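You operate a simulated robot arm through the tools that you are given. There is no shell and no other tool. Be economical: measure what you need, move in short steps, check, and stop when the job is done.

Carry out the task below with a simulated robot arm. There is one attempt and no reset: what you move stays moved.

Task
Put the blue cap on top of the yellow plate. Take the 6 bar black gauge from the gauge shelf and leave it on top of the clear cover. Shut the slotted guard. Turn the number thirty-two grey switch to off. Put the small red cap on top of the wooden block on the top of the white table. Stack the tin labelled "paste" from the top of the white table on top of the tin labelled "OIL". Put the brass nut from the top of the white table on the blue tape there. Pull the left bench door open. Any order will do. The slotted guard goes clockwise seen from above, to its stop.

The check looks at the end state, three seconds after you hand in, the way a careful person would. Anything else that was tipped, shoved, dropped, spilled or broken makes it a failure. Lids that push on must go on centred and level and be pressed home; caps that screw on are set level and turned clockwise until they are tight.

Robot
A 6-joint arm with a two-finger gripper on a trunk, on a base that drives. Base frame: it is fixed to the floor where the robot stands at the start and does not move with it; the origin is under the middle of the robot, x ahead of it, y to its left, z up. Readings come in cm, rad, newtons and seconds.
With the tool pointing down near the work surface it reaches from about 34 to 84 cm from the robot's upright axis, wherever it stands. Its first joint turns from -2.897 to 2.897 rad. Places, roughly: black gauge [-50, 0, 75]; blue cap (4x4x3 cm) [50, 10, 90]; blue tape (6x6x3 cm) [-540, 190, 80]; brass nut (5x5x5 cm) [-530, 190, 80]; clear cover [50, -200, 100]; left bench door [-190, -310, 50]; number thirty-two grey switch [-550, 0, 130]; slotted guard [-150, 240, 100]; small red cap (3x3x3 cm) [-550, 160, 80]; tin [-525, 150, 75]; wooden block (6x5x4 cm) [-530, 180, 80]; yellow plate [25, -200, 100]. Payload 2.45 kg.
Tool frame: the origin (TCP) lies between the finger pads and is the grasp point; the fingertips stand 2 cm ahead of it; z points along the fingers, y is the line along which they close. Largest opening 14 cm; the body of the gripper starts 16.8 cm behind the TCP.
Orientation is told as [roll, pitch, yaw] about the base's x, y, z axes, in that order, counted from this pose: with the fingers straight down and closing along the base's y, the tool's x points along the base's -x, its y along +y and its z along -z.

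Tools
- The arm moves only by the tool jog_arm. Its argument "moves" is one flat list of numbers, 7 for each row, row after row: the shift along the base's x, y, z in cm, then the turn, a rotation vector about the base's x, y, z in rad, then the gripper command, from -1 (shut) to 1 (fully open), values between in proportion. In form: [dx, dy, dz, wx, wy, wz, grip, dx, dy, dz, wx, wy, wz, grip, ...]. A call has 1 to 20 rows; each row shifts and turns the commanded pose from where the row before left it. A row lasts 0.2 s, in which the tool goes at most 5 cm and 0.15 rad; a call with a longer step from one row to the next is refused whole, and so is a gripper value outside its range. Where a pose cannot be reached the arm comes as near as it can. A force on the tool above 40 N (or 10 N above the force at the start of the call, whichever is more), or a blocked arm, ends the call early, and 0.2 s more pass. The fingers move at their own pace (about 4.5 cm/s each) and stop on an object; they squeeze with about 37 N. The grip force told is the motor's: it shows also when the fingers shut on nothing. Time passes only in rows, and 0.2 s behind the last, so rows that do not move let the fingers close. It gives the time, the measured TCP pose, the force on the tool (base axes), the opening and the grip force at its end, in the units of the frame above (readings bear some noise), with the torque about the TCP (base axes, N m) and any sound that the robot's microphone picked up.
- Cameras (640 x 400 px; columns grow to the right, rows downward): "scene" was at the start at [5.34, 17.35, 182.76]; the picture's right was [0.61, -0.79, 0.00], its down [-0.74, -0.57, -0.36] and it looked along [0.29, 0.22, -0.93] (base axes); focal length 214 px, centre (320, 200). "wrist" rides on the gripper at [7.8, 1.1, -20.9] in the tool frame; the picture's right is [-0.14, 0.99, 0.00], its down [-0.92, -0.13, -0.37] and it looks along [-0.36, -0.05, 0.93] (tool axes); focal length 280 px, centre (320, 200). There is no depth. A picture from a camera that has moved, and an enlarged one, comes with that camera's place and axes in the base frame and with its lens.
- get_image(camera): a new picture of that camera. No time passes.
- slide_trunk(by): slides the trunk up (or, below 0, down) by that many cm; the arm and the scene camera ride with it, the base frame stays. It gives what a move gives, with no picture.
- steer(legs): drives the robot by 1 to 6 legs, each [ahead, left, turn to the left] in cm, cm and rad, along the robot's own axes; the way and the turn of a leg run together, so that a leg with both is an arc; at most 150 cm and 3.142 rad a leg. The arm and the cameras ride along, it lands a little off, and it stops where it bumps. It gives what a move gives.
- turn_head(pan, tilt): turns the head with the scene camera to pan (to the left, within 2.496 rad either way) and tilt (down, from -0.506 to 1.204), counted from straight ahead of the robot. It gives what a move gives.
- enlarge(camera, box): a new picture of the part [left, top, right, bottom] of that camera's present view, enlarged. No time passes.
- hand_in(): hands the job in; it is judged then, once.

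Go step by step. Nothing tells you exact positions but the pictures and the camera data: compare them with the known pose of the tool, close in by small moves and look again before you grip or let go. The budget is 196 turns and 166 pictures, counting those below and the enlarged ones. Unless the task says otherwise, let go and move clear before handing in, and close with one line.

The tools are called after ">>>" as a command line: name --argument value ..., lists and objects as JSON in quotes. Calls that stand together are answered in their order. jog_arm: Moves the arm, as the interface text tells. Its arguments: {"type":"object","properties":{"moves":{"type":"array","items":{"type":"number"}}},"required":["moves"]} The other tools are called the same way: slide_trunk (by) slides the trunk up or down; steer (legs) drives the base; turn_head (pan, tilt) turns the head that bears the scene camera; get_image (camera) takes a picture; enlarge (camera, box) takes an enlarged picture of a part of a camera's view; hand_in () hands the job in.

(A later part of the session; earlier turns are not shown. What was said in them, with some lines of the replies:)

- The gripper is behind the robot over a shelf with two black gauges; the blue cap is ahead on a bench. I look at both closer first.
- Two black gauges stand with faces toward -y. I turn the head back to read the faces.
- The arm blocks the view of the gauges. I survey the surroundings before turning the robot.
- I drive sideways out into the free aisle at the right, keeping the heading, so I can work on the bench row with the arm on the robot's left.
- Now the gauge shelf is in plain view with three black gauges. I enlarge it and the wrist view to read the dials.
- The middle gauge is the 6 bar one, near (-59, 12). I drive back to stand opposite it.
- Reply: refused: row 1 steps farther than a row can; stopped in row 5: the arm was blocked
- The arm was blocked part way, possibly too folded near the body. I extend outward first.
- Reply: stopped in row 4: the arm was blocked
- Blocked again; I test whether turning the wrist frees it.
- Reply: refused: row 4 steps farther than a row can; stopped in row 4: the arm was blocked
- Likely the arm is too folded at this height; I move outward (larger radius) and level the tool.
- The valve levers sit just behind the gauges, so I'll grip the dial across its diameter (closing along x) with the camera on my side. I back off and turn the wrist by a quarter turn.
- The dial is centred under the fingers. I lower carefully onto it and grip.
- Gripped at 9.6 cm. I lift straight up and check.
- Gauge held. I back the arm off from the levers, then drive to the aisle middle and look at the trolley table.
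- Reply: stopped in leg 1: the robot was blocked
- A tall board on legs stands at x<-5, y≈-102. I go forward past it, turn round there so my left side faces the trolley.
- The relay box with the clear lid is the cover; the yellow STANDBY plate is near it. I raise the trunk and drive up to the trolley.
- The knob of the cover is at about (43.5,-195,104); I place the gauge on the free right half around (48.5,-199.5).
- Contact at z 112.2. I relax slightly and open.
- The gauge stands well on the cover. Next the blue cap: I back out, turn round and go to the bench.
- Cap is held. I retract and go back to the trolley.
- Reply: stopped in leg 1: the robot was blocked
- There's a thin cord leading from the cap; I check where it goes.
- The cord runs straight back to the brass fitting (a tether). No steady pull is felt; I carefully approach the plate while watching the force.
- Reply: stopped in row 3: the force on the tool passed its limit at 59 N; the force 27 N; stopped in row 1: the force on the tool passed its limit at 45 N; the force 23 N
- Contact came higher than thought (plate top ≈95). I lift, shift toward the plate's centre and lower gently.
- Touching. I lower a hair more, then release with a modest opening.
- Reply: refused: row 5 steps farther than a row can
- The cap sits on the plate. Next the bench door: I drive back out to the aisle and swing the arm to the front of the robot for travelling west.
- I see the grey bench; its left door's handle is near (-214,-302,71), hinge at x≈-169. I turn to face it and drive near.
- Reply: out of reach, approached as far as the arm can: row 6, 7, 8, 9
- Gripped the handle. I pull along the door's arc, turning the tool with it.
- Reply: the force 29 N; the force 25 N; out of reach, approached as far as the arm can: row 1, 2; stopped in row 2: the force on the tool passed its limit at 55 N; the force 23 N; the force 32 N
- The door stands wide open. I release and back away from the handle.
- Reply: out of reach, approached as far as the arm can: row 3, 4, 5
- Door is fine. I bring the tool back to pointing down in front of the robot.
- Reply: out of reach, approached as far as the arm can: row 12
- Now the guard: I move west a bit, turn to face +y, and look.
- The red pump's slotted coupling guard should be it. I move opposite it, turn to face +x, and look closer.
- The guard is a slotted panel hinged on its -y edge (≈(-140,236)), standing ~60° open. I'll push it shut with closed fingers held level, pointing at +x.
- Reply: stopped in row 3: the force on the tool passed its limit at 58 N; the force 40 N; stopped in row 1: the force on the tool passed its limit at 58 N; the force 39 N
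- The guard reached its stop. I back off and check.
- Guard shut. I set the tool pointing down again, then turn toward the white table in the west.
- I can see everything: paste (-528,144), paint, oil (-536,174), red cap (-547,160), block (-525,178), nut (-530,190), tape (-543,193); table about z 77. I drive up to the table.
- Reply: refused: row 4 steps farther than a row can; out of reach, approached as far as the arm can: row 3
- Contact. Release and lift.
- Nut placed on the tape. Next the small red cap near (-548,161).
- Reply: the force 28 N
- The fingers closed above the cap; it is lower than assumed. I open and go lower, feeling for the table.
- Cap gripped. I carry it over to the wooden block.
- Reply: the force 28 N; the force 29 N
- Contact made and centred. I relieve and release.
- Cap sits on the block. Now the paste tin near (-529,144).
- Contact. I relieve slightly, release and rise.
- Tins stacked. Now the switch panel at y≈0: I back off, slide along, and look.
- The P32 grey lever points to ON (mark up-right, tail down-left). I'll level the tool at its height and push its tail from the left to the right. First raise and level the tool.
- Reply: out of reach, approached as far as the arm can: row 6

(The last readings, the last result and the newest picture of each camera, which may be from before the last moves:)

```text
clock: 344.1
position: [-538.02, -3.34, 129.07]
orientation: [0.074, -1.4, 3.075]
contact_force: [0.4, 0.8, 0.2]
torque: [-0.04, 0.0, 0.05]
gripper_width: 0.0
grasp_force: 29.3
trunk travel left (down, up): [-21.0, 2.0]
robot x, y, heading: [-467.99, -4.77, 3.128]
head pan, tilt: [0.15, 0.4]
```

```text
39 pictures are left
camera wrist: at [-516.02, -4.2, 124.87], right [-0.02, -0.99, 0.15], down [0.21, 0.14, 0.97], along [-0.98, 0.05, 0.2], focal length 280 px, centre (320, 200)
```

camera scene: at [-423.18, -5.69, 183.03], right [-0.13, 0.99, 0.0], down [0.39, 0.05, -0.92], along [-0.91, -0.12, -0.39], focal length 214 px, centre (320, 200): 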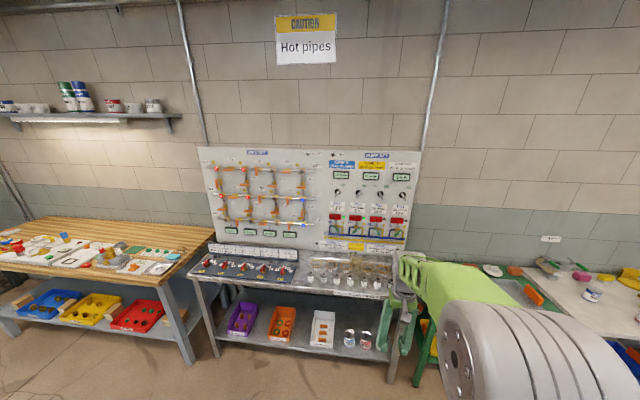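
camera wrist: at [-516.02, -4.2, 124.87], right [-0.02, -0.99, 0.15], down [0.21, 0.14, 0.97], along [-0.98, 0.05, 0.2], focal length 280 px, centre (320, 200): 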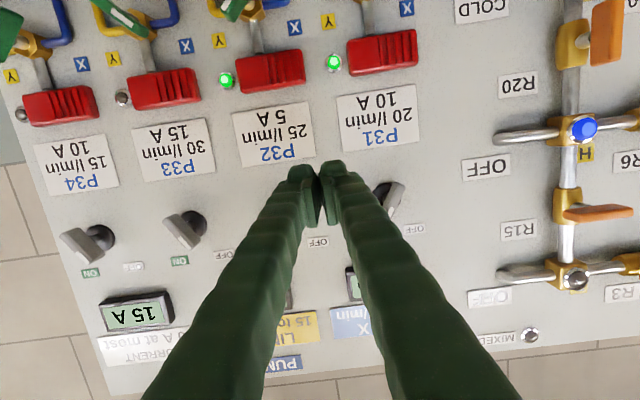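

>>> jog_arm --moves '[-4, -0.1, 0.4, 0, 0, 0, -1, -4, -0.1, 0.4, 0, 0, 0, -1, -3, 0, 0.1, 0, 0, 0, -1, -1, 0, 0, 0, 0, 0, -1]'

>>> get_image --camera "wrist"

>>> turn_head --pan 0.3 --tilt 0.5

>>> get_image --camera "scene"

```text
clock: 345.1
position: [-550.03, -3.46, 129.95]
orientation: [0.078, -1.399, 3.074]
contact_force: [-1.5, -0.4, -1.0]
torque: [0.01, 0.01, 0.0]
gripper_width: 0.0
grasp_force: 29.0
trunk travel left (down, up): [-21.0, 2.0]
robot x, y, heading: [-467.31, -5.28, 3.134]
head pan, tilt: [0.15, 0.4]
```

```text
38 pictures are left
camera wrist: at [-527.98, -4.35, 125.83], right [-0.02, -0.99, 0.15], down [0.21, 0.14, 0.97], along [-0.98, 0.05, 0.2], focal length 280 px, centre (320, 200)
```

wrist: 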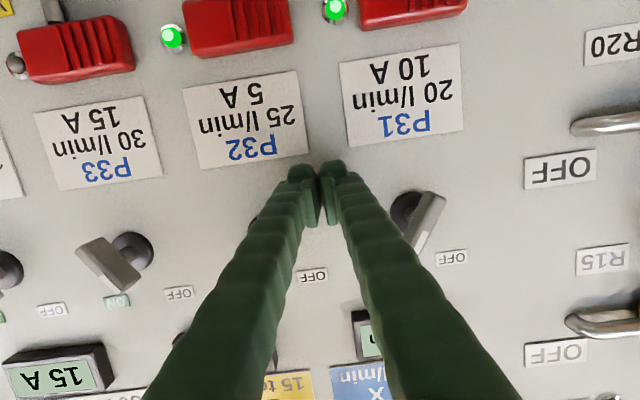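

```text
clock: 345.8
position: [-549.76, -3.47, 130.09]
orientation: [0.074, -1.4, 3.074]
contact_force: [0.2, 0.0, -0.7]
torque: [0.01, -0.02, -0.01]
gripper_width: 0.02
grasp_force: 29.9
trunk travel left (down, up): [-21.0, 2.0]
robot x, y, heading: [-467.23, -5.28, 3.136]
head pan, tilt: [0.3, 0.499]
```

```text
37 pictures are left
camera scene: at [-477.42, -21.8, 199.13], right [-0.29, 0.96, 0.0], down [0.46, 0.14, -0.88], along [-0.84, -0.25, -0.48], focal length 214 px, centre (320, 200)
```

scene: 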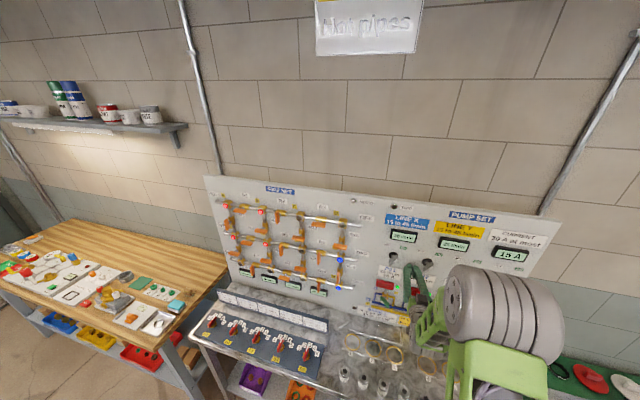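

I fine-tune depth and height, then push the lever's tail to the right.

>>> jog_arm --moves '[-0.5, 0, 0.7, 0, 0, 0, -1, -0.6, 0, 0, 0, 0, 0, -1, 0, 1, 0, 0, 0, 0, -1, 0, 1, 0, 0, 0, 0, -1]'

>>> jog_arm --moves '[0, 0.7, 0, 0, 0, 0, -1, 0, 0.7, 0, 0, 0, 0, -1, 0, 0.7, 0, 0, 0, 0, -1]'

>>> get_image --camera "wrist"

```text
clock: 346.8
position: [-551.11, -1.58, 130.74]
orientation: [0.075, -1.4, 3.075]
contact_force: [-0.1, 0.2, 1.3]
torque: [0.0, -0.02, -0.02]
gripper_width: 0.01
grasp_force: 28.8
trunk travel left (down, up): [-21.0, 2.0]
robot x, y, heading: [-467.92, -5.31, 3.133]
head pan, tilt: [0.3, 0.499]
```

```text
clock: 347.8
position: [-550.95, -0.94, 130.54]
orientation: [0.052, -1.399, 3.119]
contact_force: [0.0, -15.4, -2.1]
torque: [0.26, 0.06, -0.23]
gripper_width: 0.02
grasp_force: 29.6
trunk travel left (down, up): [-21.0, 2.0]
robot x, y, heading: [-467.68, -5.37, 3.142]
head pan, tilt: [0.3, 0.499]
stopped in row 3: the force on the tool passed its limit at 41 N (the readings are from after the stop); the commanded pose is now the measured one
```

```text
36 pictures are left
camera wrist: at [-529.03, -1.17, 126.44], right [0.01, -0.99, 0.14], down [0.2, 0.14, 0.97], along [-0.98, 0.02, 0.2], focal length 280 px, centre (320, 200)
```

wrist: 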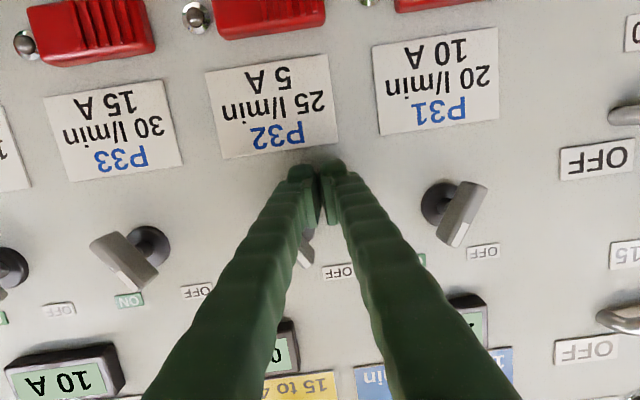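

The display dropped to 10 A and the lever hit its stop, so P32 looks off. I back off and check.

>>> jog_arm --moves '[0, -1.2, 0, 0, 0, 0, -1, 2, -1, 0, 0, 0, 0, -1, 4.5, 0, 0, 0, 0, 0, -1, 4.5, 0, 0, 0, 0, 0, -1, 4.5, 0, 0, 0, 0, 0, -1]'

>>> steer --legs '[[-40, 0, 0]]'

>>> get_image --camera "scene"

```text
clock: 349.0
position: [-536.21, -2.29, 130.17]
orientation: [0.063, -1.401, 3.101]
contact_force: [-0.6, 0.2, 0.0]
torque: [-0.01, 0.01, 0.0]
gripper_width: 0.0
grasp_force: 29.4
out of reach, approached as far as the arm can: row 5
trunk travel left (down, up): [-21.0, 2.0]
robot x, y, heading: [-467.29, -5.1, 3.137]
head pan, tilt: [0.3, 0.499]
```

```text
clock: 351.5
position: [-495.33, -2.0, 130.33]
orientation: [0.062, -1.399, 3.092]
contact_force: [-0.1, -0.4, -0.3]
torque: [-0.01, -0.01, -0.03]
gripper_width: 0.0
grasp_force: 29.1
trunk travel left (down, up): [-21.0, 2.0]
robot x, y, heading: [-426.74, -5.56, 3.128]
head pan, tilt: [0.3, 0.499]
```

```text
35 pictures are left
camera scene: at [-436.51, -22.15, 199.13], right [-0.28, 0.96, 0.0], down [0.46, 0.14, -0.88], along [-0.84, -0.25, -0.48], focal length 214 px, centre (320, 200)
```

scene: 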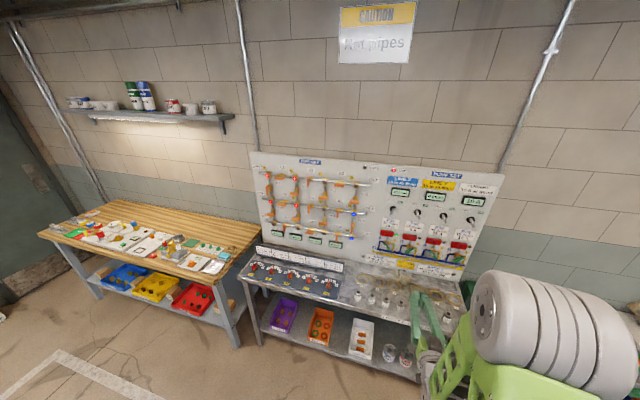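

>>> enlarge --camera "scene" --box '[375, 165, 495, 265]'

>>> enlarge --camera "wrist" --box '[160, 0, 480, 200]'

```text
4.00 times, centred on (435, 215) of scene
camera zoom: at [-436.51, -22.15, 199.13], right [-0.28, 0.96, 0.0], down [0.46, 0.14, -0.88], along [-0.84, -0.25, -0.48], focal length 858 px, centre (-140, 140)
```

zoom: 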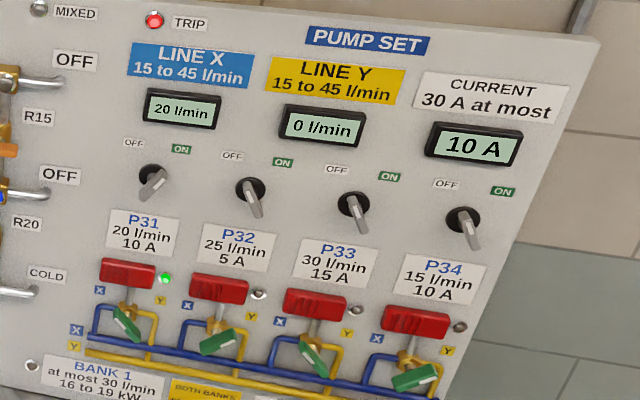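

```text
2.00 times, centred on (320, 100) of wrist
camera zoom: at [-473.37, -2.75, 126.16], right [-0.01, -0.99, 0.15], down [0.21, 0.14, 0.97], along [-0.98, 0.04, 0.2], focal length 561 px, centre (320, 400)
```

zoom: 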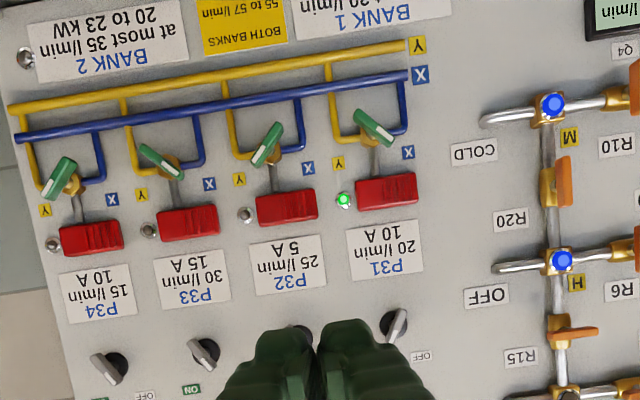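

P32 is off (lamp out, lever to OFF), the others unchanged. Before handing in, I drive back to check the blue cap and gauge on the trolley once more.

>>> steer --legs '[[0, 53, 0.012], [-150, 0, 0], [-150, 0, 0], [-140, 0, 0]]'

>>> turn_head --pan 1.7 --tilt 0.6

>>> get_image --camera "scene"

```text
clock: 377.4
position: [-52.14, -59.09, 130.25]
orientation: [0.061, -1.402, 3.105]
contact_force: [0.3, 0.3, -0.3]
torque: [-0.03, -0.02, 0.03]
gripper_width: 0.0
grasp_force: 29.6
trunk travel left (down, up): [-21.0, 2.0]
robot x, y, heading: [16.64, -61.84, 3.144]
head pan, tilt: [0.3, 0.499]
```

```text
clock: 378.9
position: [-52.12, -59.08, 130.29]
orientation: [0.061, -1.4, 3.105]
contact_force: [-0.3, -0.6, 0.2]
torque: [-0.01, 0.01, -0.03]
gripper_width: 0.0
grasp_force: 28.9
trunk travel left (down, up): [-21.0, 2.0]
robot x, y, heading: [16.83, -62.11, 3.14]
head pan, tilt: [1.7, 0.6]
```

```text
32 pictures are left
camera scene: at [16.66, -84.6, 198.22], right [-0.99, -0.13, 0.0], down [-0.07, 0.56, -0.83], along [0.11, -0.82, -0.56], focal length 214 px, centre (320, 200)
```

scene: 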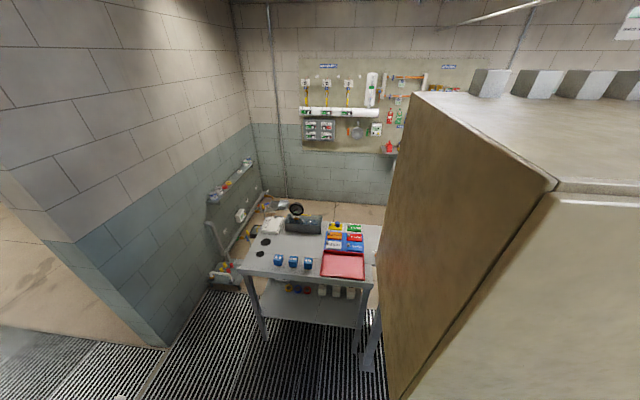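

>>> enlarge --camera "scene" --box '[250, 195, 380, 285]'

```text
4.44 times, centred on (315, 240) of scene
camera zoom: at [16.66, -84.6, 198.22], right [-0.99, -0.13, 0.0], down [-0.07, 0.56, -0.83], along [0.11, -0.82, -0.56], focal length 953 px, centre (342, 22)
```

zoom: 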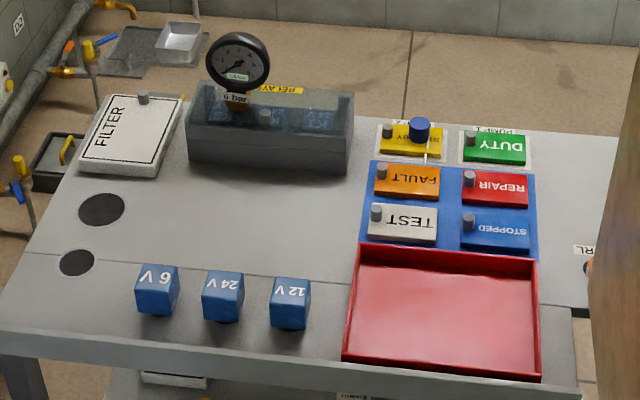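

The gauge stands on the clear cover and the blue cap on the yellow plate, and every other item has been checked. I am handing in.

>>> hand_in

```text
The job is handed in.
```

All eight jobs are done and the work is handed in. Switching P32 off dropped line Y to 0 l/min and lit the panel's red TRIP lamp; I left it lit, since clearing it meant touching other switches.
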